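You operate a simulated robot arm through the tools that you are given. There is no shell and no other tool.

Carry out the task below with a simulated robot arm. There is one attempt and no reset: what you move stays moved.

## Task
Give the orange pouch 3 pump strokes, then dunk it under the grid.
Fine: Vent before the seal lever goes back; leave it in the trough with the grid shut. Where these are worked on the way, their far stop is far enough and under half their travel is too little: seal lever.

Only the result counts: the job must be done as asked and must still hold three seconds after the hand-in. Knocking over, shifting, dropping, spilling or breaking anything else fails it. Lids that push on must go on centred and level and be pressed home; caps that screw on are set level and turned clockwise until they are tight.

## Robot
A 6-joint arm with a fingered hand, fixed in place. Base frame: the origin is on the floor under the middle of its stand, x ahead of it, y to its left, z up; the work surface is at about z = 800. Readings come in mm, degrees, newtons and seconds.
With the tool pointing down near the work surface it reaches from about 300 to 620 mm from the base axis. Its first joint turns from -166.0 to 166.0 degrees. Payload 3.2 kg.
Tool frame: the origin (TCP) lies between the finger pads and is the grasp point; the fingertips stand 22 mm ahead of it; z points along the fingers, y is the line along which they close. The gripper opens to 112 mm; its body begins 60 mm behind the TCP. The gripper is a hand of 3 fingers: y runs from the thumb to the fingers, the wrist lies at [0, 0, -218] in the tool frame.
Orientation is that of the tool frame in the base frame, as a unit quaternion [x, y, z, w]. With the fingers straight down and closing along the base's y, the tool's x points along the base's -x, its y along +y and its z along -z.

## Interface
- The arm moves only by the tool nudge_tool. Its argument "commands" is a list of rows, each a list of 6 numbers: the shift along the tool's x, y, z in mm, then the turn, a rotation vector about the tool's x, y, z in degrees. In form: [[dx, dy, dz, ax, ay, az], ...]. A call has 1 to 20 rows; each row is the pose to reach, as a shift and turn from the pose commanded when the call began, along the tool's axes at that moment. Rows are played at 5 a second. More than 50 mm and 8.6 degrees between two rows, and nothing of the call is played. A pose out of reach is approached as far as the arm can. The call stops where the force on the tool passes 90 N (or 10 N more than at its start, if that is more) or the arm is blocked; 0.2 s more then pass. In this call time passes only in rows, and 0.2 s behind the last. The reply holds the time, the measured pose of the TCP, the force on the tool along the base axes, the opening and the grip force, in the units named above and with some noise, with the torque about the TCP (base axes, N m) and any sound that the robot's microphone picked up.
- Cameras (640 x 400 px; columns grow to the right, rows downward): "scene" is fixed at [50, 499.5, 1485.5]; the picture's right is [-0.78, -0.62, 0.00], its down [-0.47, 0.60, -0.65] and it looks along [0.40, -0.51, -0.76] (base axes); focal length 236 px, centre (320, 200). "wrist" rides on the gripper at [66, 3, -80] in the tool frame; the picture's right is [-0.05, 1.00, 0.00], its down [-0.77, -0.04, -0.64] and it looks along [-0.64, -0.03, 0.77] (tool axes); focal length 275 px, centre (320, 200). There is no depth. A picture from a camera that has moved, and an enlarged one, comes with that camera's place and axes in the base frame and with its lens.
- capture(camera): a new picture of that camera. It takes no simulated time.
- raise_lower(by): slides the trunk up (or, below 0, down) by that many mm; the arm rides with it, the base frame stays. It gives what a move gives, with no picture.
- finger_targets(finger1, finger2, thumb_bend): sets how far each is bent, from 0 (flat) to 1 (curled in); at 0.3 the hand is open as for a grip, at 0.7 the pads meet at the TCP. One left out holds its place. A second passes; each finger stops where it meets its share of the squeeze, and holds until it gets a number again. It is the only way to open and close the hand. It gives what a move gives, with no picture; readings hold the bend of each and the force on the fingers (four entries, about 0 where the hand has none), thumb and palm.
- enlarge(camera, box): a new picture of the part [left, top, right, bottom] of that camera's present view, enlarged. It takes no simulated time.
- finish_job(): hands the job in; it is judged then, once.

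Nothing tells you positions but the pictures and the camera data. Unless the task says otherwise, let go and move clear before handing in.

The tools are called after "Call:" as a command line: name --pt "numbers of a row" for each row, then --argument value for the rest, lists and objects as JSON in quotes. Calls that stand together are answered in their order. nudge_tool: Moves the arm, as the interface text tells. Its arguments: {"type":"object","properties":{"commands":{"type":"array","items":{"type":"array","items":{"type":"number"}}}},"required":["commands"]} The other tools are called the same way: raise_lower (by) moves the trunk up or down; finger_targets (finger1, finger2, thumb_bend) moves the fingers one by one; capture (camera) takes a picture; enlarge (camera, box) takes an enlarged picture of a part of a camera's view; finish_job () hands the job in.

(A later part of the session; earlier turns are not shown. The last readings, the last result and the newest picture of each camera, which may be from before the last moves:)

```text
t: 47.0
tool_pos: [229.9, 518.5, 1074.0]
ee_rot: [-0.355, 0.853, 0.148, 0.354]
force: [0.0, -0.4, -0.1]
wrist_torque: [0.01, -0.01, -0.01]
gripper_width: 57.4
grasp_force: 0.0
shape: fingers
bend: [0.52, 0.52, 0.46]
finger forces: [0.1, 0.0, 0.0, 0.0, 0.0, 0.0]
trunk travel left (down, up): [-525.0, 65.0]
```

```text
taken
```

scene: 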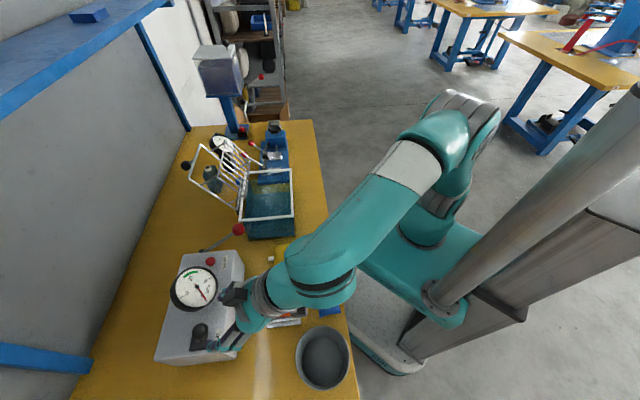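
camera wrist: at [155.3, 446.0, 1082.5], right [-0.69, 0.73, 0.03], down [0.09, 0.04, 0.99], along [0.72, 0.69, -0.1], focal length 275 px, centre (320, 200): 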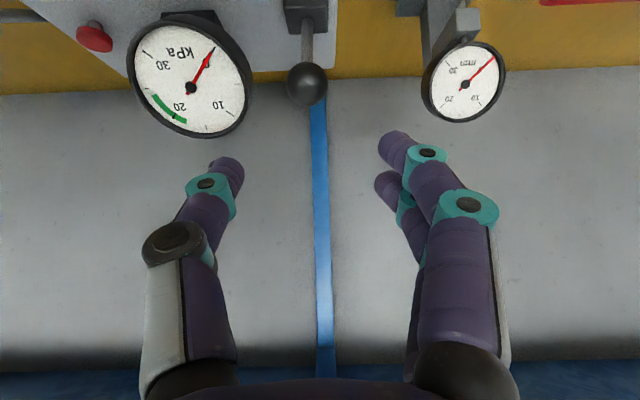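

Call:
enlarge --camera "scene" --box '[180, 210, 270, 280]'

Call:
enlarge --camera "scene" --box '[170, 120, 310, 250]'

Call:
enlarge --camera "scene" --box '[145, 310, 225, 370]'

```text
5.71 times, centred on (225, 245) of scene
camera zoom: at [50.0, 499.5, 1485.5], right [-0.78, -0.62, 0.0], down [-0.47, 0.6, -0.65], along [0.4, -0.51, -0.76], focal length 1351 px, centre (863, -57)
```

zoom: 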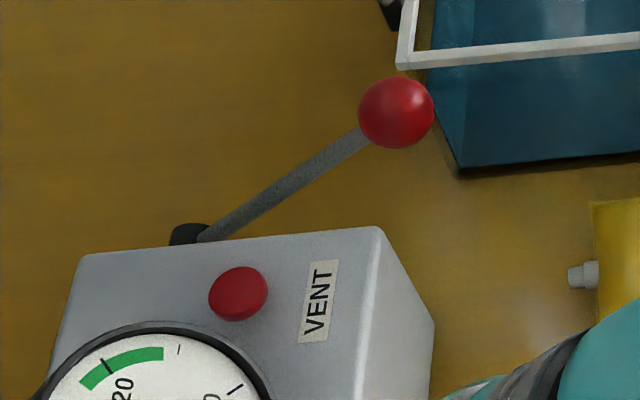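

```text
3.08 times, centred on (240, 185) of scene
camera zoom: at [50.0, 499.5, 1485.5], right [-0.78, -0.62, 0.0], down [-0.47, 0.6, -0.65], along [0.4, -0.51, -0.76], focal length 727 px, centre (566, 246)
```

zoom: 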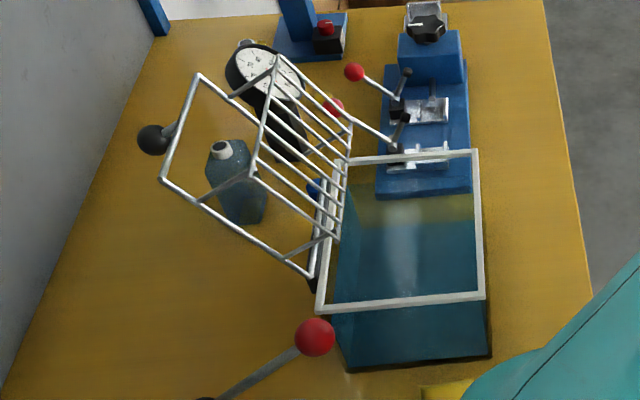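

```text
6.67 times, centred on (185, 340) of scene
camera zoom: at [50.0, 499.5, 1485.5], right [-0.78, -0.62, 0.0], down [-0.47, 0.6, -0.65], along [0.4, -0.51, -0.76], focal length 1576 px, centre (1220, -733)
```

zoom: 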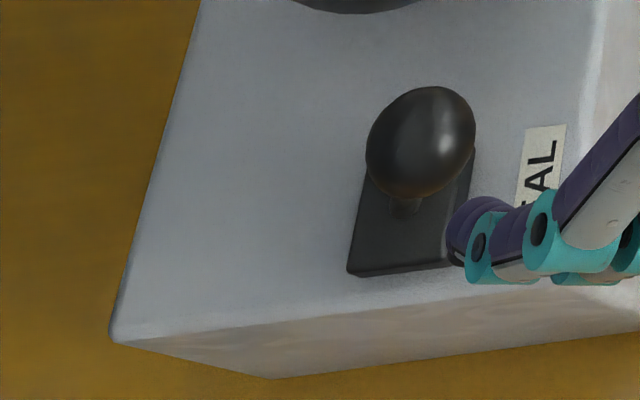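

The seal lever is over. For the pump lever, whose ball is about (436, 363, 956), I'll straighten the hand and then turn it 90° so its narrow side fits between the box and the trough. I'll push the ball down from above.

Call:
nudge_tool --pt "-2 -7 -5 0 7.5 0" --pt "-4 -14 -10 0 15 0" --pt "-6 -21 -16 0 22.5 0" --pt "-8 -28 -21 0 30 0" --pt "-10 -35 -26 0 37.5 0" --pt "-11.2 -42.2 -31.4 0 45 0"

Call:
finger_targets --finger1 0.64 --finger2 0.64 --thumb_bend 0.64

Call:
enlarge --camera "wrist" --box '[120, 0, 440, 200]'

Call:
capture --camera "scene"

```text
t: 48.4
tool_pos: [242.9, 467.4, 1098.4]
ee_rot: [-0.386, 0.922, 0.013, 0.031]
force: [-0.1, 0.2, -0.4]
wrist_torque: [0.0, -0.01, -0.02]
gripper_width: 57.3
grasp_force: 0.1
shape: fingers
bend: [0.52, 0.52, 0.46]
finger forces: [0.1, 0.0, 0.0, 0.0, 0.0, 0.1]
out of reach, approached as far as the arm can: row 6
trunk travel left (down, up): [-525.0, 65.0]
```

```text
t: 49.4
tool_pos: [244.1, 468.0, 1098.9]
ee_rot: [-0.385, 0.922, 0.014, 0.031]
force: [-0.1, 0.4, -0.2]
wrist_torque: [0.01, 0.02, 0.02]
gripper_width: 17.0
grasp_force: 0.0
shape: fingers
bend: [0.64, 0.64, 0.64]
finger forces: [0.0, 0.0, 0.1, 0.1, 0.1, 0.1]
trunk travel left (down, up): [-525.0, 65.0]
```

```text
2.00 times, centred on (280, 100) of wrist
camera zoom: at [190.9, 418.9, 1173.1], right [-0.68, 0.74, 0.0], down [0.54, 0.49, 0.69], along [0.5, 0.47, -0.73], focal length 551 px, centre (400, 400)
```

zoom: 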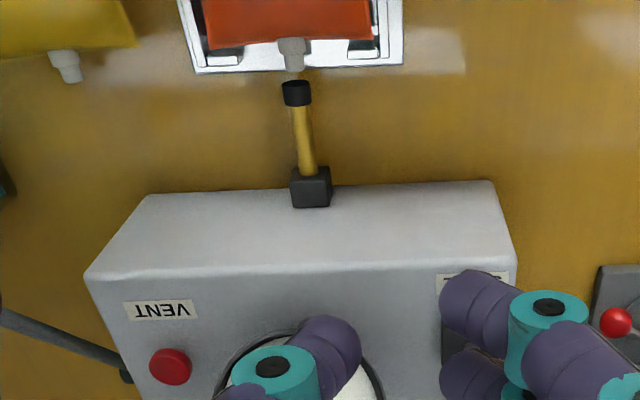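

```text
taken
```

scene: 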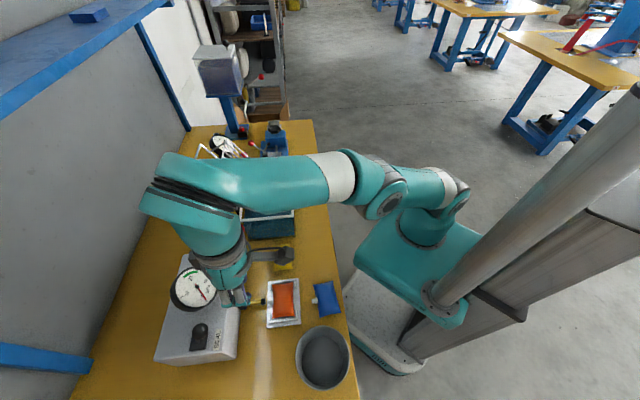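

The coupling has extended toward the nozzle. I'll zoom in to check whether it actually meets it.

Call:
enlarge --camera "scene" --box '[240, 280, 300, 325]'

Call:
enlarge --camera "wrist" --box '[220, 0, 320, 100]'

```text
8.89 times, centred on (270, 302) of scene
camera zoom: at [50.0, 499.5, 1485.5], right [-0.78, -0.62, 0.0], down [-0.47, 0.6, -0.65], along [0.4, -0.51, -0.76], focal length 2101 px, centre (764, -711)
```

zoom: 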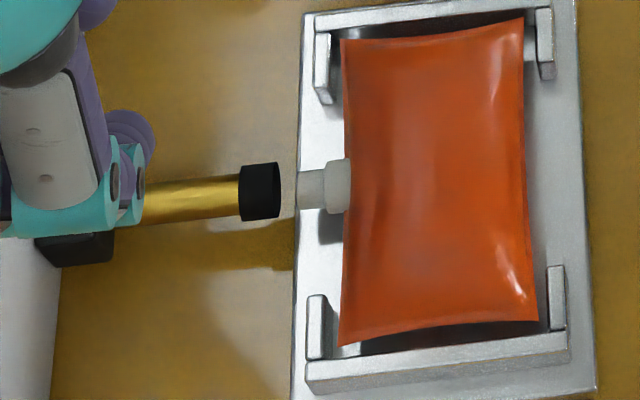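

```text
4.00 times, centred on (270, 50) of wrist
camera zoom: at [190.9, 418.9, 1173.1], right [-0.68, 0.74, 0.0], down [0.54, 0.49, 0.69], along [0.5, 0.47, -0.73], focal length 1101 px, centre (520, 800)
```

zoom: 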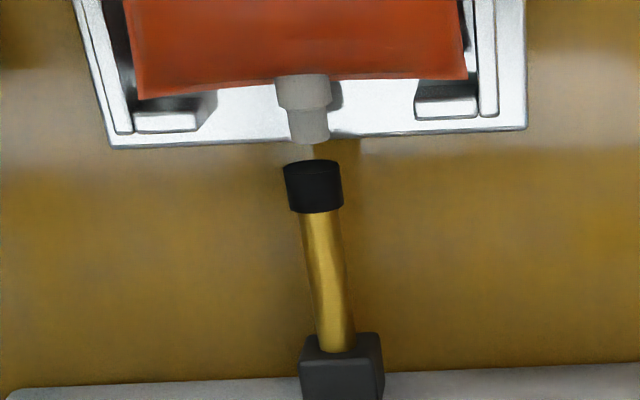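

There is a gap of about 6 mm between the coupling cup and the nozzle, because the pouch sits a bit too far from the box. I'll regrip it and slide it toward the coupling within the tray.

Call:
finger_targets --finger1 0.3 --finger2 0.3 --thumb_bend 0.3

Call:
nudge_tool --pt "20 -20 30 0 1.5 0" --pt "40 -45 65 0 3 0" --pt "53.3 -59.5 105 0 3.9 0" --pt "53.3 -59.5 150 0 3.9 0" --pt "53.3 -59.5 190 0 3.9 0" --pt "53.3 -59.5 205 0 3.9 0" --pt "53.3 -59.5 205 0 3.9 0"

Call:
capture --camera "wrist"

Call:
enlarge --camera "scene" --box '[240, 270, 305, 325]'

```text
t: 50.4
tool_pos: [243.4, 467.8, 1098.3]
ee_rot: [-0.385, 0.922, 0.014, 0.032]
force: [0.0, 0.1, 0.7]
wrist_torque: [0.02, 0.03, -0.01]
gripper_width: 110.9
grasp_force: 0.1
shape: fingers
bend: [0.3, 0.3, 0.3]
finger forces: [0.1, 0.0, 0.1, 0.1, 0.1, 0.1]
trunk travel left (down, up): [-525.0, 65.0]
```

```text
t: 52.0
tool_pos: [258.4, 398.3, 890.5]
ee_rot: [-0.385, 0.923, -0.001, -0.001]
force: [1.0, 0.4, -0.4]
wrist_torque: [-0.01, 0.01, -0.01]
gripper_width: 111.3
grasp_force: 0.1
shape: fingers
bend: [0.3, 0.3, 0.3]
finger forces: [0.0, 0.1, 0.1, 0.1, 0.0, 0.0]
trunk travel left (down, up): [-525.0, 65.0]
```

```text
taken
camera wrist: at [209.3, 354.0, 968.6], right [-0.68, 0.74, 0.0], down [0.57, 0.52, 0.64], along [0.47, 0.43, -0.77], focal length 275 px, centre (320, 200)
```

wrist: 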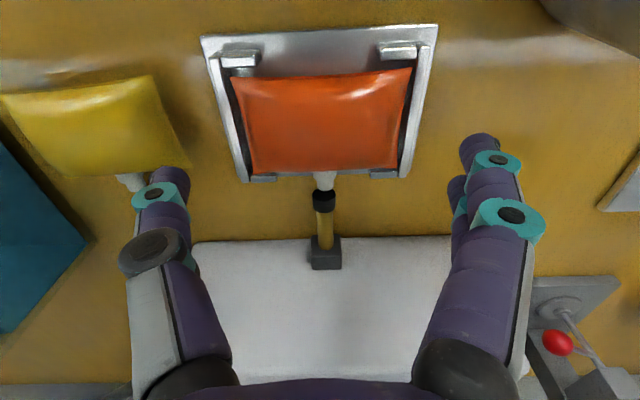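

```text
7.27 times, centred on (272, 298) of scene
camera zoom: at [50.0, 499.5, 1485.5], right [-0.78, -0.62, 0.0], down [-0.47, 0.6, -0.65], along [0.4, -0.51, -0.76], focal length 1719 px, centre (666, -509)
```

zoom: 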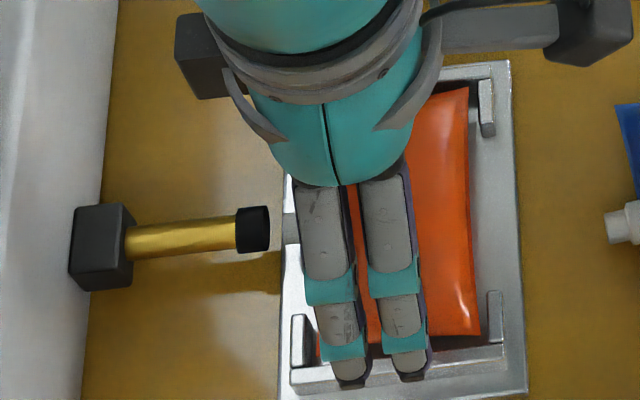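

Call:
nudge_tool --pt "-1 0.5 12 0 0 0" --pt "-2 1 24 0 0 0" --pt "-2 1 34 0 0 0" --pt "-2 1 38.5 0 0 0" --pt "-2 1 38.5 0 0 0"

Call:
finger_targets --finger1 0.48 --finger2 0.48 --thumb_bend 0.48

Call:
capture --camera "wrist"

Call:
enlarge --camera "scene" --box '[240, 270, 305, 325]'

```text
t: 53.2
tool_pos: [259.2, 399.2, 852.8]
ee_rot: [-0.385, 0.923, 0.001, 0.0]
force: [1.2, -0.9, 0.0]
wrist_torque: [0.0, 0.0, -0.01]
gripper_width: 111.4
grasp_force: 0.0
shape: fingers
bend: [0.3, 0.3, 0.3]
finger forces: [0.0, 0.0, 0.0, 0.1, 0.0, 0.0]
trunk travel left (down, up): [-525.0, 65.0]
```

```text
t: 54.2
tool_pos: [259.2, 400.0, 852.4]
ee_rot: [-0.385, 0.923, 0.0, 0.001]
force: [0.2, -0.3, 0.9]
wrist_torque: [0.03, 0.04, 0.01]
gripper_width: 86.0
grasp_force: 10.8
shape: fingers
bend: [0.4, 0.4, 0.43]
finger forces: [5.3, 5.4, 0.0, 0.1, 10.7, 0.1]
trunk travel left (down, up): [-525.0, 65.0]
```

```text
taken
camera wrist: at [210.2, 355.3, 931.0], right [-0.68, 0.74, 0.0], down [0.57, 0.52, 0.64], along [0.47, 0.43, -0.77], focal length 275 px, centre (320, 200)
```

wrist: 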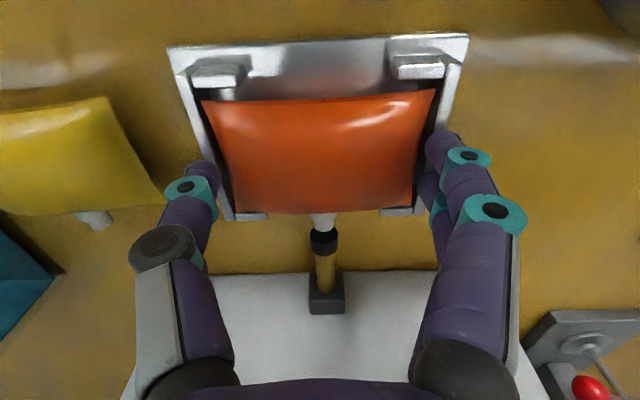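

```text
7.27 times, centred on (272, 298) of scene
camera zoom: at [50.0, 499.5, 1485.5], right [-0.78, -0.62, 0.0], down [-0.47, 0.6, -0.65], along [0.4, -0.51, -0.76], focal length 1719 px, centre (666, -509)
```

zoom: 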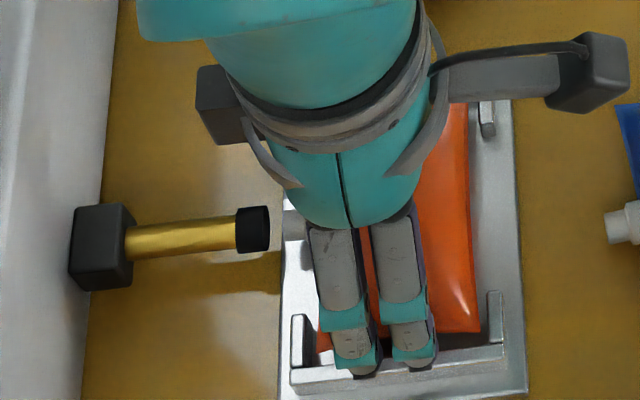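

Call:
nudge_tool --pt "-1.5 0 0 0 0 0" --pt "-3 0 0 0 0 0" --pt "-4.5 0 0 0 0 0" --pt "-4.5 0 0 0 0 0"

Call:
enlarge --camera "wrist" --box '[160, 30, 480, 290]'

Call:
enlarge --camera "scene" --box '[240, 270, 305, 325]'

```text
t: 55.2
tool_pos: [262.3, 402.3, 852.4]
ee_rot: [-0.385, 0.923, 0.0, 0.0]
force: [-2.8, -2.7, 0.8]
wrist_torque: [-0.05, 0.02, -0.06]
gripper_width: 86.0
grasp_force: 11.0
shape: fingers
bend: [0.4, 0.4, 0.43]
finger forces: [5.3, 5.3, 0.1, 0.0, 10.8, 0.1]
trunk travel left (down, up): [-525.0, 65.0]
```

```text
1.54 times, centred on (320, 160) of wrist
camera zoom: at [212.9, 358.3, 931.4], right [-0.68, 0.74, 0.0], down [0.57, 0.52, 0.64], along [0.47, 0.43, -0.77], focal length 424 px, centre (320, 262)
```

zoom: 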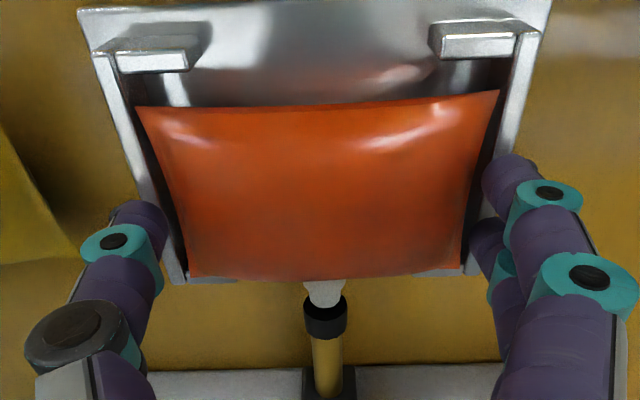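

```text
7.27 times, centred on (272, 298) of scene
camera zoom: at [50.0, 499.5, 1485.5], right [-0.78, -0.62, 0.0], down [-0.47, 0.6, -0.65], along [0.4, -0.51, -0.76], focal length 1719 px, centre (666, -509)
```

zoom: 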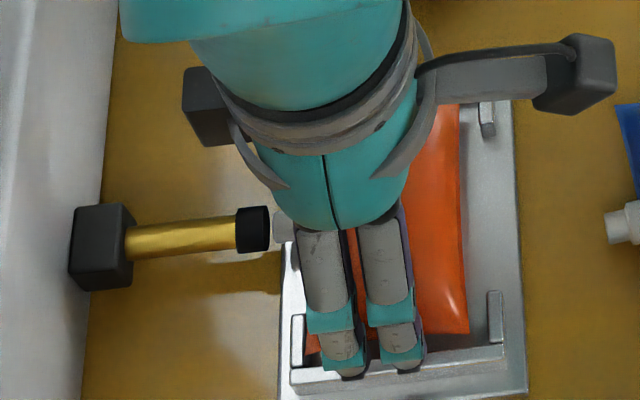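

Call:
nudge_tool --pt "-1 0 0 0 0 0" --pt "-1 0 0 0 0 0"

Call:
enlarge --camera "scene" --box '[255, 285, 285, 310]'

Call:
enlarge --camera "wrist" --box '[280, 190, 370, 270]'

```text
t: 55.8
tool_pos: [260.8, 403.8, 852.4]
ee_rot: [-0.385, 0.923, 0.0, 0.0]
force: [-3.8, -4.2, 2.5]
wrist_torque: [-0.01, 0.07, -0.07]
gripper_width: 86.1
grasp_force: 11.0
shape: fingers
bend: [0.4, 0.4, 0.43]
finger forces: [5.4, 5.3, 0.0, 0.1, 10.8, 0.0]
trunk travel left (down, up): [-525.0, 65.0]
```

```text
16.00 times, centred on (270, 298) of scene
camera zoom: at [50.0, 499.5, 1485.5], right [-0.78, -0.62, 0.0], down [-0.47, 0.6, -0.65], along [0.4, -0.51, -0.76], focal length 3782 px, centre (1120, -1360)
```

zoom: 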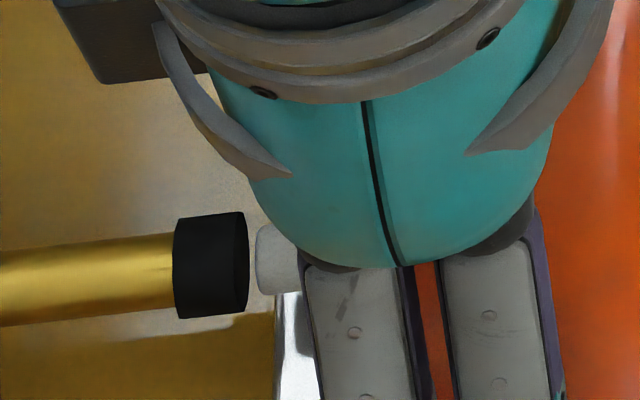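

```text
5.00 times, centred on (325, 230) of wrist
camera zoom: at [213.2, 358.7, 931.5], right [-0.68, 0.74, 0.0], down [0.57, 0.52, 0.64], along [0.47, 0.43, -0.77], focal length 1376 px, centre (295, 50)
```

zoom: 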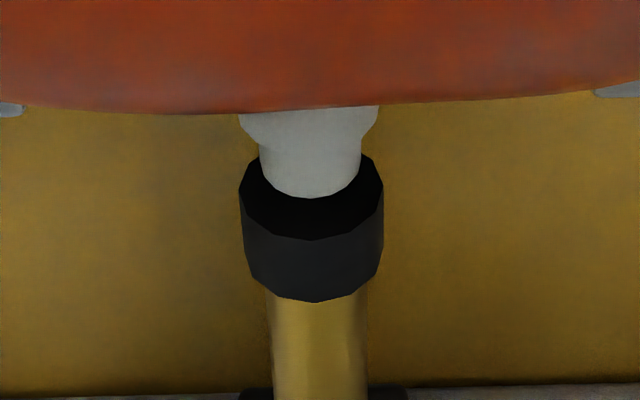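

Call:
nudge_tool --pt "-1 0 0 0 0 0" --pt "-1.5 0 0 0 0 0" --pt "-1.5 0 0 0 0 0"

Call:
enlarge --camera "scene" --box '[255, 285, 285, 310]'

Call:
enlarge --camera "wrist" --box '[200, 60, 440, 270]'

```text
t: 56.6
tool_pos: [262.5, 404.5, 852.6]
ee_rot: [-0.385, 0.923, -0.001, 0.001]
force: [-8.0, -7.7, 4.1]
wrist_torque: [-0.06, 0.15, -0.02]
gripper_width: 86.3
grasp_force: 11.5
shape: fingers
bend: [0.4, 0.4, 0.43]
finger forces: [5.6, 5.6, 0.1, 0.1, 10.8, 0.1]
trunk travel left (down, up): [-525.0, 65.0]
```

```text
16.00 times, centred on (270, 298) of scene
camera zoom: at [50.0, 499.5, 1485.5], right [-0.78, -0.62, 0.0], down [-0.47, 0.6, -0.65], along [0.4, -0.51, -0.76], focal length 3782 px, centre (1120, -1360)
```

zoom: 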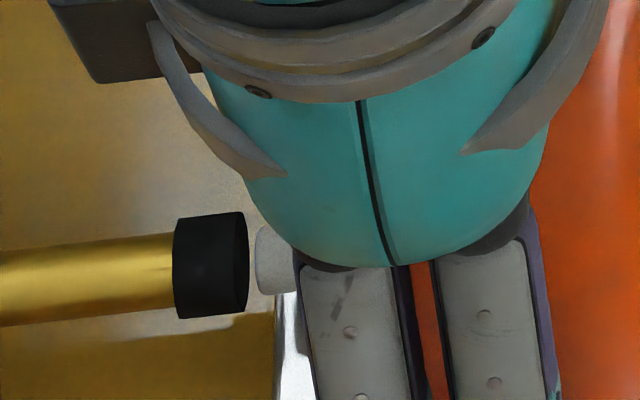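

```text
1.90 times, centred on (320, 165) of wrist
camera zoom: at [213.7, 359.1, 931.6], right [-0.68, 0.74, 0.0], down [0.57, 0.52, 0.64], along [0.47, 0.43, -0.77], focal length 524 px, centre (320, 267)
```

zoom: 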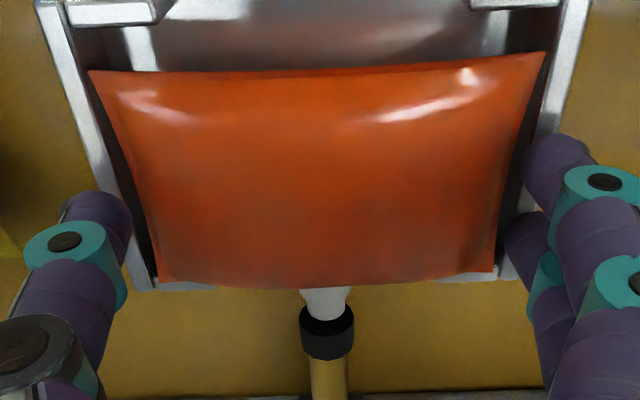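

The pouch is now snug against the box-side tabs with the nozzle at the cup mouth. I'll release and rise.

Call:
finger_targets --finger1 0.3 --finger2 0.3 --thumb_bend 0.3

Call:
nudge_tool --pt "2 0 -10 0 0 0" --pt "3 0 -40 0 0 0" --pt "3 0 -85 0 0 0" --pt "3 0 -130 0 0 0" --pt "3 0 -170 0 0 0"

Call:
enlarge --camera "scene" --box '[240, 275, 300, 325]'

Call:
capture --camera "wrist"

```text
t: 57.6
tool_pos: [263.4, 404.8, 852.9]
ee_rot: [-0.385, 0.923, 0.0, 0.001]
force: [0.2, -0.8, 0.5]
wrist_torque: [0.0, 0.02, 0.01]
gripper_width: 111.1
grasp_force: 0.1
shape: fingers
bend: [0.3, 0.3, 0.3]
finger forces: [0.0, 0.0, 0.0, 0.0, 0.0, 0.0]
trunk travel left (down, up): [-525.0, 65.0]
```

```text
t: 58.8
tool_pos: [262.6, 401.4, 1023.1]
ee_rot: [-0.385, 0.923, 0.0, -0.001]
force: [0.1, -0.1, -1.3]
wrist_torque: [-0.01, -0.02, -0.03]
gripper_width: 111.3
grasp_force: 0.1
shape: fingers
bend: [0.3, 0.3, 0.3]
finger forces: [0.1, 0.0, 0.1, 0.1, 0.0, 0.0]
trunk travel left (down, up): [-525.0, 65.0]
```

```text
8.00 times, centred on (270, 300) of scene
camera zoom: at [50.0, 499.5, 1485.5], right [-0.78, -0.62, 0.0], down [-0.47, 0.6, -0.65], along [0.4, -0.51, -0.76], focal length 1891 px, centre (720, -600)
```

zoom: 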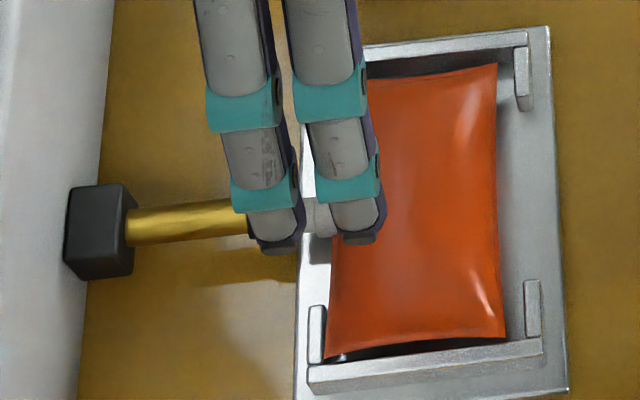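

```text
taken
camera wrist: at [212.5, 357.7, 1101.8], right [-0.68, 0.74, 0.0], down [0.57, 0.52, 0.63], along [0.47, 0.43, -0.77], focal length 275 px, centre (320, 200)
```

wrist: 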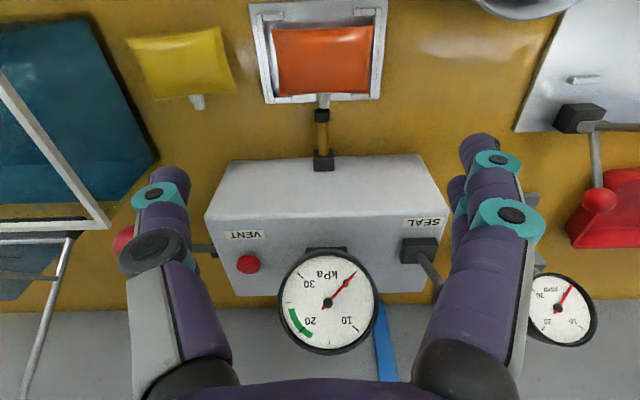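

Now the pump lever. I'll pinch the fingers, turn the hand 90° and come above the red ball.

Call:
finger_targets --finger1 0.64 --finger2 0.64 --thumb_bend 0.64

Call:
nudge_tool --pt "-5 -8 -20 0 0 8" --pt "-12 -20 -30 0 0 16" --pt "-20 -34 -30 0 0 24" --pt "-29 -48 -30 0 0 32" --pt "-38 -62 -30 0 0 40" --pt "-47 -76 -30 0 0 48" --pt "-56 -90 -30 0 0 56" --pt "-66 -104 -30 0 0 64" --pt "-75 -119 -30 0 0 72" --pt "-85 -135 -30 0 0 80" --pt "-94.7 -150.2 -30 0 0 88"

Call:
capture --camera "wrist"

Call:
capture --camera "scene"

```text
t: 59.8
tool_pos: [261.4, 402.9, 1022.3]
ee_rot: [-0.385, 0.923, 0.0, -0.001]
force: [0.2, -0.8, 0.1]
wrist_torque: [0.02, -0.02, 0.01]
gripper_width: 17.2
grasp_force: 0.1
shape: fingers
bend: [0.64, 0.64, 0.64]
finger forces: [0.1, 0.0, 0.0, 0.1, 0.1, 0.1]
trunk travel left (down, up): [-525.0, 65.0]
```

```text
t: 62.2
tool_pos: [425.0, 363.9, 1048.1]
ee_rot: [0.364, 0.931, 0.0, 0.0]
force: [-0.2, -0.7, 0.1]
wrist_torque: [-0.02, 0.0, -0.02]
gripper_width: 17.3
grasp_force: 0.1
shape: fingers
bend: [0.64, 0.64, 0.64]
finger forces: [0.1, 0.0, 0.1, 0.0, 0.0, 0.0]
out of reach, approached as far as the arm can: row 11
trunk travel left (down, up): [-525.0, 65.0]
```

```text
taken
camera wrist: at [378.3, 410.4, 1125.9], right [0.71, 0.7, 0.0], down [0.54, -0.55, 0.64], along [0.44, -0.45, -0.77], focal length 275 px, centre (320, 200)
```

wrist: 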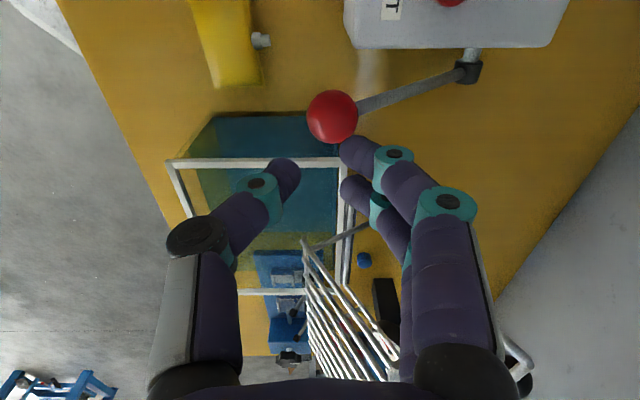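

```text
taken
```

scene: 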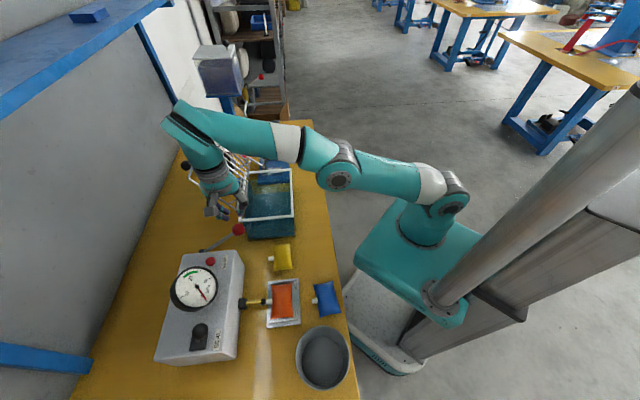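

Call:
nudge_tool --pt "0 0 15 0 0 0" --pt "0 0 30 0 0 0" --pt "0 0 35 0 0 0"

Call:
capture --camera "wrist"

```text
t: 63.0
tool_pos: [424.0, 362.9, 1012.3]
ee_rot: [0.364, 0.932, -0.001, -0.001]
force: [0.7, 0.5, 0.8]
wrist_torque: [0.02, -0.01, -0.02]
gripper_width: 17.0
grasp_force: 0.1
shape: fingers
bend: [0.64, 0.64, 0.64]
finger forces: [0.0, 0.0, 0.1, 0.0, 0.1, 0.0]
trunk travel left (down, up): [-525.0, 65.0]
```

```text
taken
camera wrist: at [377.4, 411.2, 1091.0], right [0.71, 0.7, 0.0], down [0.54, -0.55, 0.63], along [0.45, -0.45, -0.77], focal length 275 px, centre (320, 200)
```

wrist: 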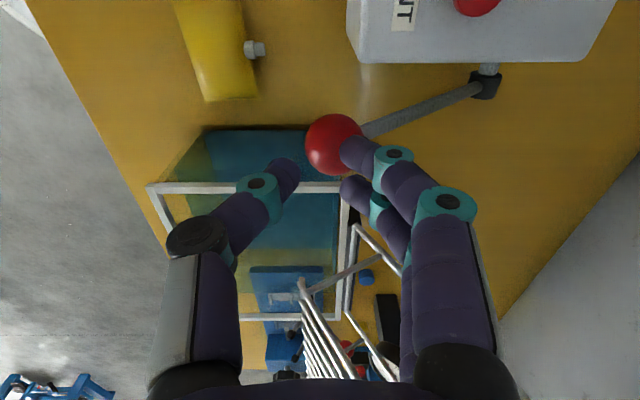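

Call:
nudge_tool --pt "-4 4 5 0 0 0" --pt "-8 8.1 10 0 0 0" --pt "-8 8.1 14 0 0 0"

Call:
capture --camera "wrist"

Call:
enlarge --camera "scene" --box '[180, 190, 280, 270]'

```text
t: 63.8
tool_pos: [435.0, 364.0, 999.1]
ee_rot: [0.364, 0.931, 0.0, 0.0]
force: [-0.6, 0.4, 0.4]
wrist_torque: [-0.01, 0.01, 0.01]
gripper_width: 17.0
grasp_force: 0.0
shape: fingers
bend: [0.64, 0.64, 0.64]
finger forces: [0.1, 0.1, 0.0, 0.1, 0.1, 0.0]
trunk travel left (down, up): [-525.0, 65.0]
```

```text
taken
camera wrist: at [388.4, 411.2, 1076.8], right [0.71, 0.7, 0.0], down [0.54, -0.55, 0.64], along [0.45, -0.45, -0.77], focal length 275 px, centre (320, 200)
```

wrist: 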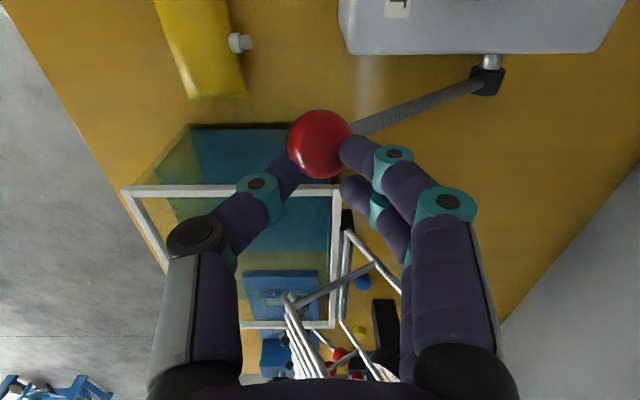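

```text
5.00 times, centred on (230, 230) of scene
camera zoom: at [50.0, 499.5, 1485.5], right [-0.78, -0.62, 0.0], down [-0.47, 0.6, -0.65], along [0.4, -0.51, -0.76], focal length 1182 px, centre (770, 50)
```

zoom: 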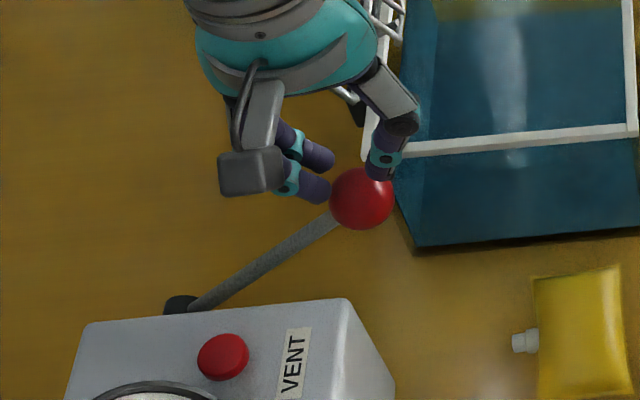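

Call:
nudge_tool --pt "-2.5 0 6 0 0 0" --pt "-2.5 0 12 0 0 0" --pt "-2.5 -4 18 0 0 0" --pt "-2.5 -8.2 24.7 0 0 0"

Call:
capture --camera "wrist"

Call:
enlarge --camera "scene" --box '[160, 190, 280, 320]'

```text
t: 64.8
tool_pos: [430.6, 356.2, 973.6]
ee_rot: [0.364, 0.931, -0.001, 0.0]
force: [-1.8, -1.6, 3.3]
wrist_torque: [-0.06, 0.07, -0.02]
gripper_width: 18.9
grasp_force: 2.0
shape: fingers
bend: [0.64, 0.64, 0.64]
finger forces: [0.2, 0.0, 0.1, 0.1, 4.3, 0.0]
trunk travel left (down, up): [-525.0, 65.0]
```

```text
taken
camera wrist: at [384.5, 403.3, 1052.9], right [0.71, 0.7, 0.0], down [0.54, -0.55, 0.64], along [0.45, -0.45, -0.77], focal length 275 px, centre (320, 200)
```

wrist: 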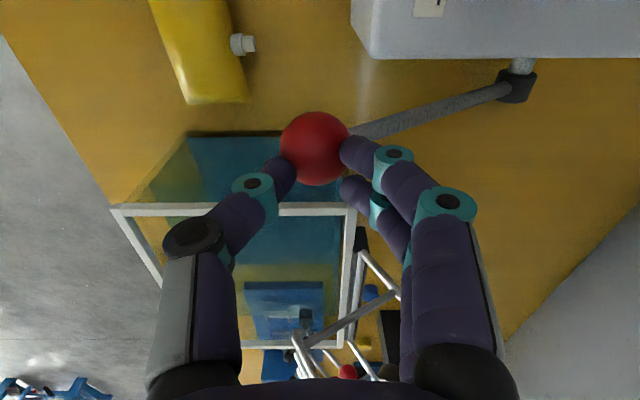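

```text
3.08 times, centred on (220, 255) of scene
camera zoom: at [50.0, 499.5, 1485.5], right [-0.78, -0.62, 0.0], down [-0.47, 0.6, -0.65], along [0.4, -0.51, -0.76], focal length 727 px, centre (628, 31)
```

zoom: 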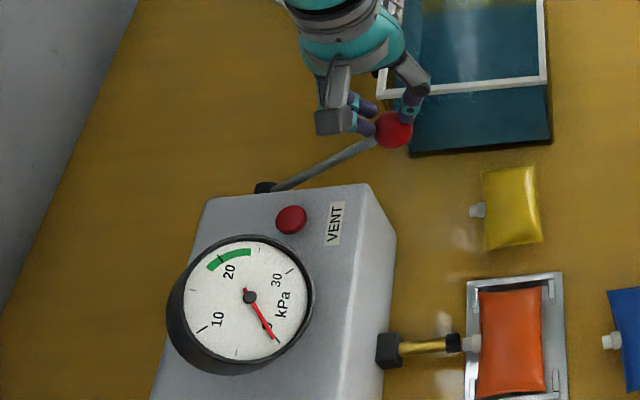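

The lever is moving with the push. I'll continue down the arc in steps and watch the force and gauge.

Call:
nudge_tool --pt "0 -6.2 11.8 0 0 0" --pt "0 -11.2 24 0 0 0" --pt "0 -15.2 36.7 0 0 0"

Call:
capture --camera "wrist"

Call:
enlarge --camera "scene" --box '[160, 190, 280, 320]'

```text
t: 65.6
tool_pos: [419.4, 343.9, 938.5]
ee_rot: [0.364, 0.931, 0.0, -0.001]
force: [-3.1, -1.9, 4.1]
wrist_torque: [-0.06, 0.15, 0.01]
gripper_width: 21.3
grasp_force: 3.3
shape: fingers
bend: [0.64, 0.64, 0.62]
finger forces: [1.3, 0.0, 0.1, 0.1, 5.6, 0.0]
trunk travel left (down, up): [-525.0, 65.0]
```

```text
taken
camera wrist: at [373.5, 391.7, 1016.6], right [0.71, 0.7, 0.0], down [0.54, -0.55, 0.64], along [0.45, -0.45, -0.77], focal length 275 px, centre (320, 200)
```

wrist: 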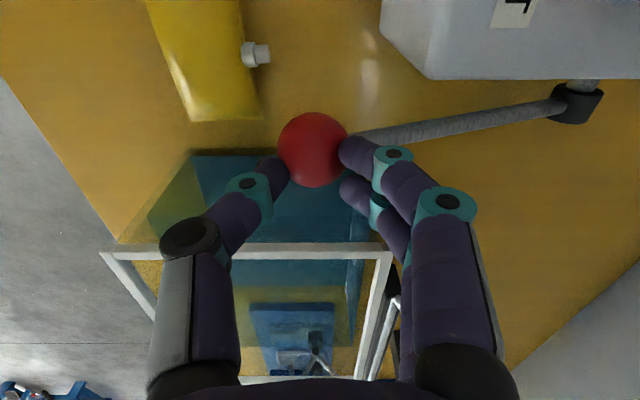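

```text
3.08 times, centred on (220, 255) of scene
camera zoom: at [50.0, 499.5, 1485.5], right [-0.78, -0.62, 0.0], down [-0.47, 0.6, -0.65], along [0.4, -0.51, -0.76], focal length 727 px, centre (628, 31)
```

zoom: 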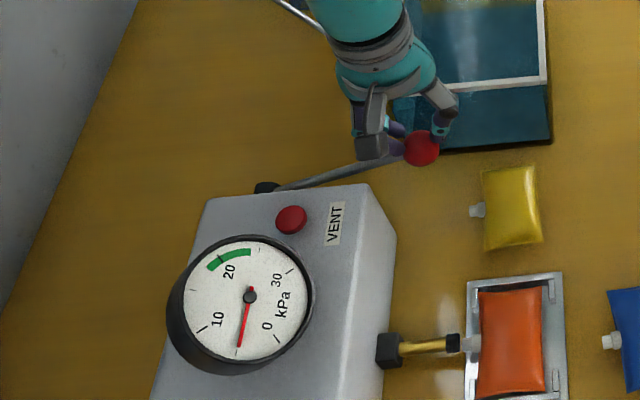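

Call:
nudge_tool --pt "0 -2.9 12.9 0 0 0" --pt "0 -4.6 26.1 0 0 0"

Call:
enlarge --camera "scene" --box '[160, 190, 280, 320]'

Call:
capture --camera "wrist"

```text
t: 66.2
tool_pos: [416.7, 341.3, 910.6]
ee_rot: [0.364, 0.931, -0.001, 0.0]
force: [-4.8, -4.7, 4.3]
wrist_torque: [-0.16, 0.16, -0.01]
gripper_width: 24.3
grasp_force: 4.8
shape: fingers
bend: [0.64, 0.64, 0.61]
finger forces: [0.5, 0.1, 0.0, 0.0, 7.9, 0.0]
trunk travel left (down, up): [-525.0, 65.0]
```

```text
3.08 times, centred on (220, 255) of scene
camera zoom: at [50.0, 499.5, 1485.5], right [-0.78, -0.62, 0.0], down [-0.47, 0.6, -0.65], along [0.4, -0.51, -0.76], focal length 727 px, centre (628, 31)
```

zoom: 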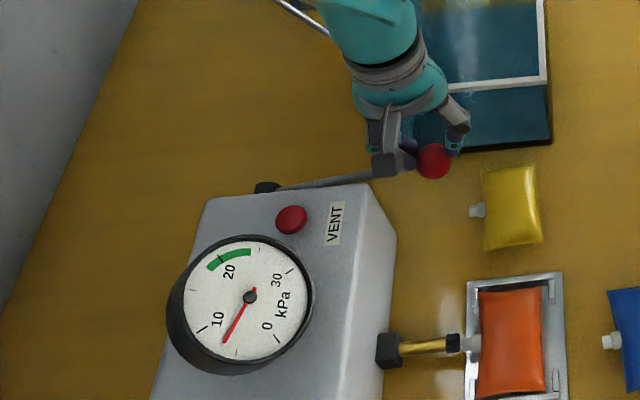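

```text
taken
camera wrist: at [370.4, 388.2, 990.3], right [0.71, 0.7, 0.0], down [0.54, -0.55, 0.64], along [0.45, -0.45, -0.77], focal length 275 px, centre (320, 200)
```

wrist: 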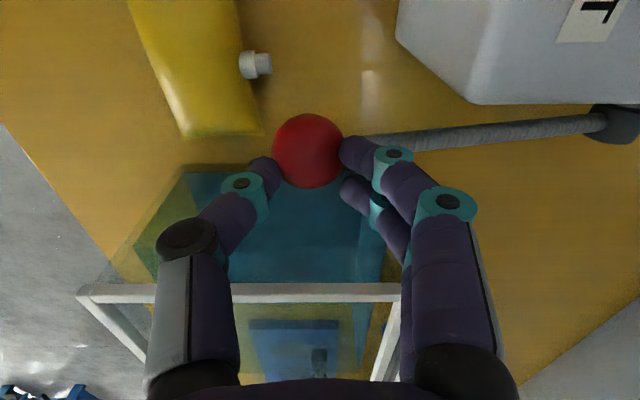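

Call:
nudge_tool --pt "1.5 -3 8 0 0 0" --pt "3 -5 16 0 0 0"

Call:
enlarge --camera "scene" --box '[160, 190, 280, 320]'

Call:
capture --camera "wrist"

```text
t: 66.8
tool_pos: [412.5, 340.9, 893.8]
ee_rot: [0.363, 0.932, -0.001, 0.001]
force: [-0.8, 2.5, 6.5]
wrist_torque: [0.13, 0.02, 0.06]
gripper_width: 27.4
grasp_force: 7.8
shape: fingers
bend: [0.62, 0.62, 0.62]
finger forces: [7.1, 4.2, 0.0, 0.1, 4.5, 0.1]
trunk travel left (down, up): [-525.0, 65.0]
```

```text
3.08 times, centred on (220, 255) of scene
camera zoom: at [50.0, 499.5, 1485.5], right [-0.78, -0.62, 0.0], down [-0.47, 0.6, -0.65], along [0.4, -0.51, -0.76], focal length 727 px, centre (628, 31)
```

zoom: 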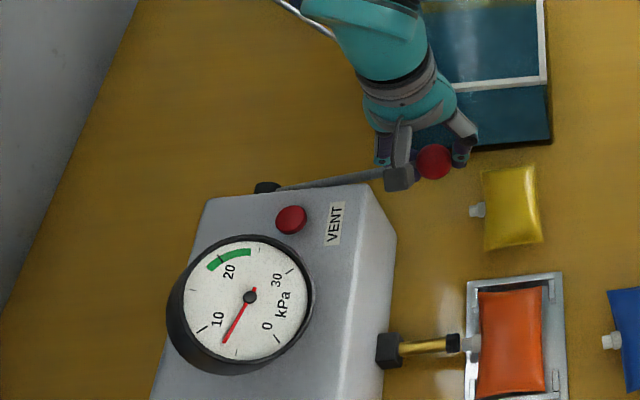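

```text
taken
camera wrist: at [365.0, 387.0, 973.5], right [0.71, 0.7, 0.0], down [0.54, -0.55, 0.64], along [0.45, -0.45, -0.77], focal length 275 px, centre (320, 200)
```

wrist: 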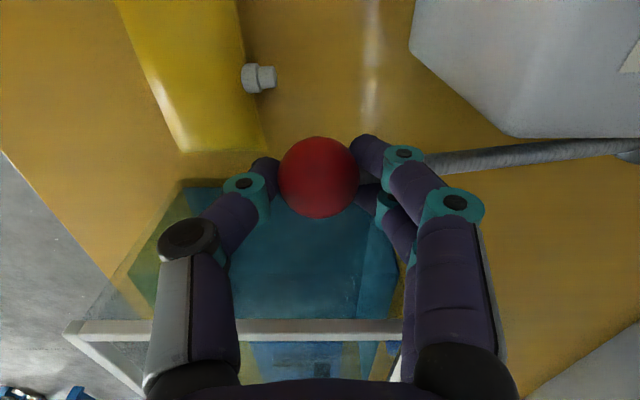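

The gauge shows about 7 kPa after the first downstroke, and the lever seems to be at its bottom stop. The ball is now in the hand, so I'll grip it lightly and confirm the stop with a small push.

Call:
finger_targets --finger1 0.67 --finger2 0.67 --thumb_bend 0.67

Call:
nudge_tool --pt "0 0 2 0 0 0" --pt "0 0 4 0 0 0" --pt "0 0 4 0 0 0"

Call:
capture --camera "wrist"

Call:
enlarge --camera "scene" --box '[180, 260, 230, 315]'

```text
t: 67.8
tool_pos: [411.4, 340.4, 894.5]
ee_rot: [0.364, 0.931, 0.0, 0.0]
force: [-1.7, 1.3, 3.7]
wrist_torque: [0.12, 0.0, 0.07]
gripper_width: 26.7
grasp_force: 11.0
shape: fingers
bend: [0.63, 0.63, 0.63]
finger forces: [8.3, 5.0, 0.0, 0.1, 8.0, 0.1]
trunk travel left (down, up): [-525.0, 65.0]
```

```text
t: 68.6
tool_pos: [411.6, 339.8, 890.4]
ee_rot: [0.365, 0.931, 0.0, -0.001]
force: [-2.5, 2.5, 11.0]
wrist_torque: [0.09, 0.01, 0.04]
gripper_width: 25.7
grasp_force: 9.7
shape: fingers
bend: [0.64, 0.64, 0.64]
finger forces: [8.2, 4.8, 0.1, 0.0, 6.4, 0.0]
trunk travel left (down, up): [-525.0, 65.0]
```

```text
taken
camera wrist: at [365.1, 386.9, 970.3], right [0.71, 0.7, 0.0], down [0.54, -0.55, 0.64], along [0.45, -0.45, -0.77], focal length 275 px, centre (320, 200)
```

wrist: 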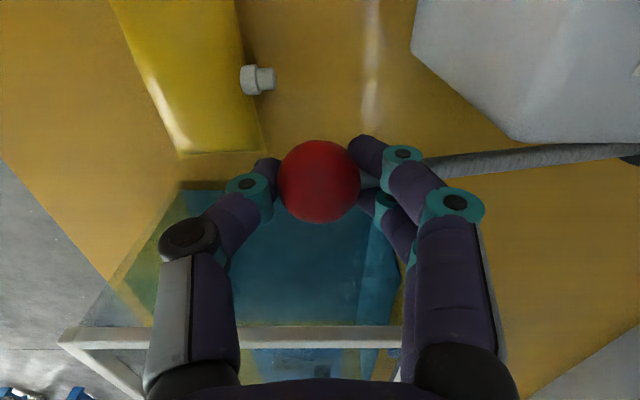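

```text
7.27 times, centred on (205, 288) of scene
camera zoom: at [50.0, 499.5, 1485.5], right [-0.78, -0.62, 0.0], down [-0.47, 0.6, -0.65], along [0.4, -0.51, -0.76], focal length 1719 px, centre (1156, -436)
```

zoom: 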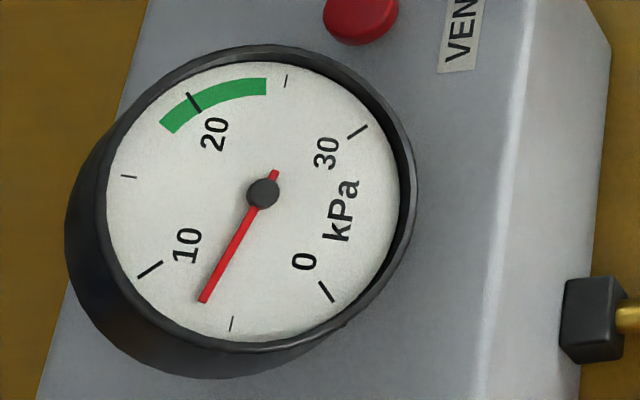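

The stop is confirmed, and each stroke gives about 6.7 kPa. Now I'll raise the lever back up along its arc.

Call:
nudge_tool --pt "0 2 -10 0 0 0" --pt "0 6 -23 0 0 0" --pt "0 11 -36 0 0 0" --pt "0 18 -49 0 0 0" --pt "0 26 -61 0 0 0" --pt "0 33 -70 0 0 0"

Call:
capture --camera "wrist"

Call:
enlarge --camera "scene" --box '[160, 190, 280, 320]'

```text
t: 70.0
tool_pos: [434.9, 364.8, 959.4]
ee_rot: [0.364, 0.931, -0.002, -0.001]
force: [-2.0, -5.0, -9.6]
wrist_torque: [-0.12, 0.09, -0.04]
gripper_width: 19.1
grasp_force: 8.7
shape: fingers
bend: [0.64, 0.65, 0.64]
finger forces: [5.4, 6.6, 0.0, 0.1, 6.4, 0.1]
trunk travel left (down, up): [-525.0, 65.0]
```

```text
taken
camera wrist: at [389.0, 411.5, 1037.8], right [0.71, 0.7, 0.0], down [0.54, -0.55, 0.63], along [0.44, -0.45, -0.77], focal length 275 px, centre (320, 200)
```

wrist: 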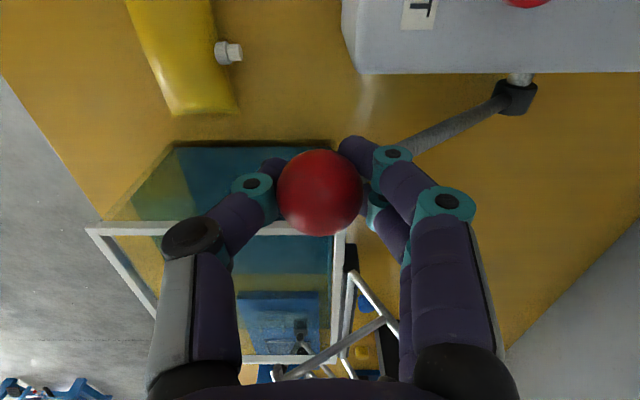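

```text
3.08 times, centred on (220, 255) of scene
camera zoom: at [50.0, 499.5, 1485.5], right [-0.78, -0.62, 0.0], down [-0.47, 0.6, -0.65], along [0.4, -0.51, -0.76], focal length 727 px, centre (628, 31)
```

zoom: 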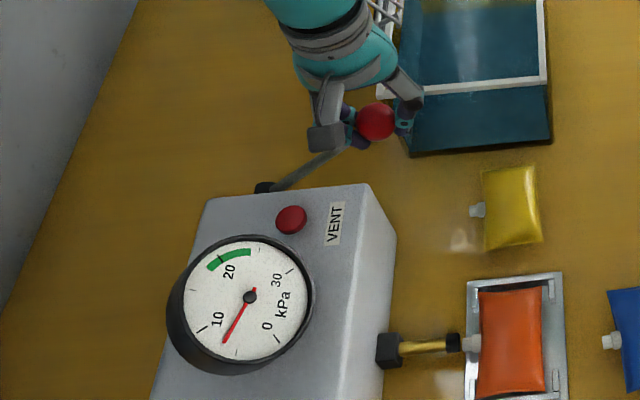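

Back at the top with 7 kPa held. Second downstroke next.

Call:
nudge_tool --pt "0 -7 9 0 0 0" --pt "0 -15 21 0 0 0" --pt "0 -22 34 0 0 0" --pt "0 -27 47 0 0 0" --pt "0 -31 60 0 0 0" --pt "0 -33 70 0 0 0" --pt "0 -33 75 0 0 0"

Call:
capture --camera "wrist"

Call:
enlarge --camera "scene" --box '[160, 190, 280, 320]'

```text
t: 71.6
tool_pos: [412.9, 339.7, 884.9]
ee_rot: [0.364, 0.931, 0.0, 0.0]
force: [-2.3, -0.1, 7.0]
wrist_torque: [0.34, -0.28, -0.02]
gripper_width: 17.3
grasp_force: 10.9
shape: fingers
bend: [0.66, 0.67, 0.64]
finger forces: [9.0, 7.5, 0.1, 0.1, 5.9, 0.1]
trunk travel left (down, up): [-525.0, 65.0]
```

```text
taken
camera wrist: at [365.2, 386.9, 964.7], right [0.71, 0.7, 0.0], down [0.54, -0.55, 0.64], along [0.45, -0.45, -0.77], focal length 275 px, centre (320, 200)
```

wrist: 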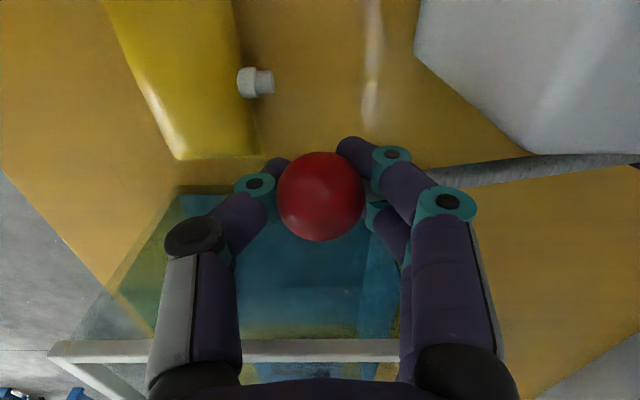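

```text
3.08 times, centred on (220, 255) of scene
camera zoom: at [50.0, 499.5, 1485.5], right [-0.78, -0.62, 0.0], down [-0.47, 0.6, -0.65], along [0.4, -0.51, -0.76], focal length 727 px, centre (628, 31)
```

zoom: 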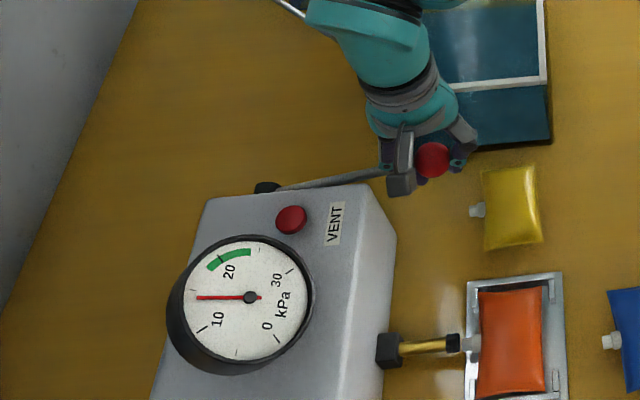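

Call:
nudge_tool --pt "0 0 3 0 0 0" --pt "0 0 6 0 0 0" --pt "0 0 6 0 0 0"

Call:
enlarge --camera "scene" --box '[160, 220, 270, 320]'

Call:
capture --camera "wrist"

```text
t: 72.4
tool_pos: [411.2, 340.0, 880.6]
ee_rot: [0.364, 0.932, 0.001, 0.0]
force: [-2.1, 0.1, 17.1]
wrist_torque: [0.38, -0.39, 0.06]
gripper_width: 16.4
grasp_force: 13.8
shape: fingers
bend: [0.67, 0.67, 0.65]
finger forces: [12.5, 9.9, 0.1, 0.0, 5.2, 0.1]
trunk travel left (down, up): [-525.0, 65.0]
```

```text
4.00 times, centred on (215, 270) of scene
camera zoom: at [50.0, 499.5, 1485.5], right [-0.78, -0.62, 0.0], down [-0.47, 0.6, -0.65], along [0.4, -0.51, -0.76], focal length 946 px, centre (740, -80)
```

zoom: 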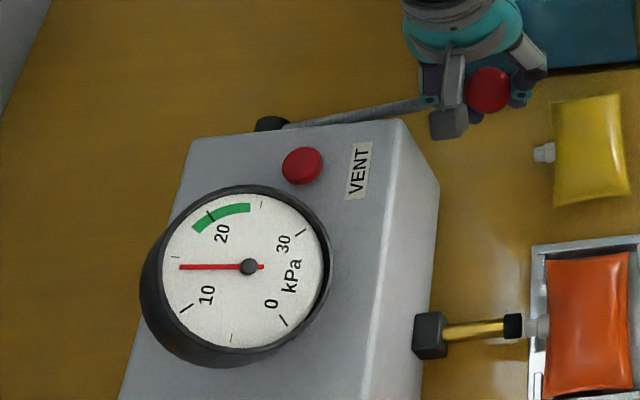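

```text
taken
camera wrist: at [364.7, 386.5, 959.8], right [0.71, 0.7, 0.0], down [0.54, -0.55, 0.64], along [0.45, -0.45, -0.77], focal length 275 px, centre (320, 200)
```

wrist: 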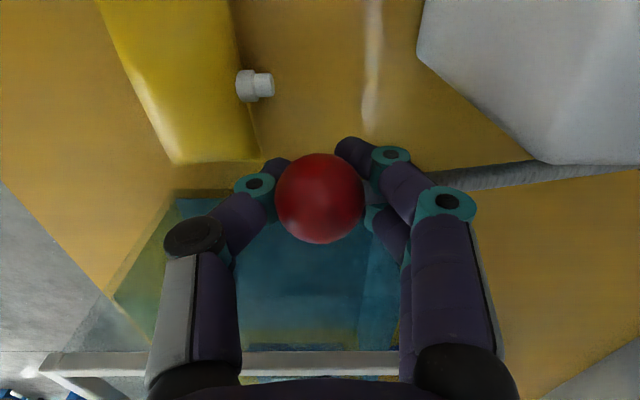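

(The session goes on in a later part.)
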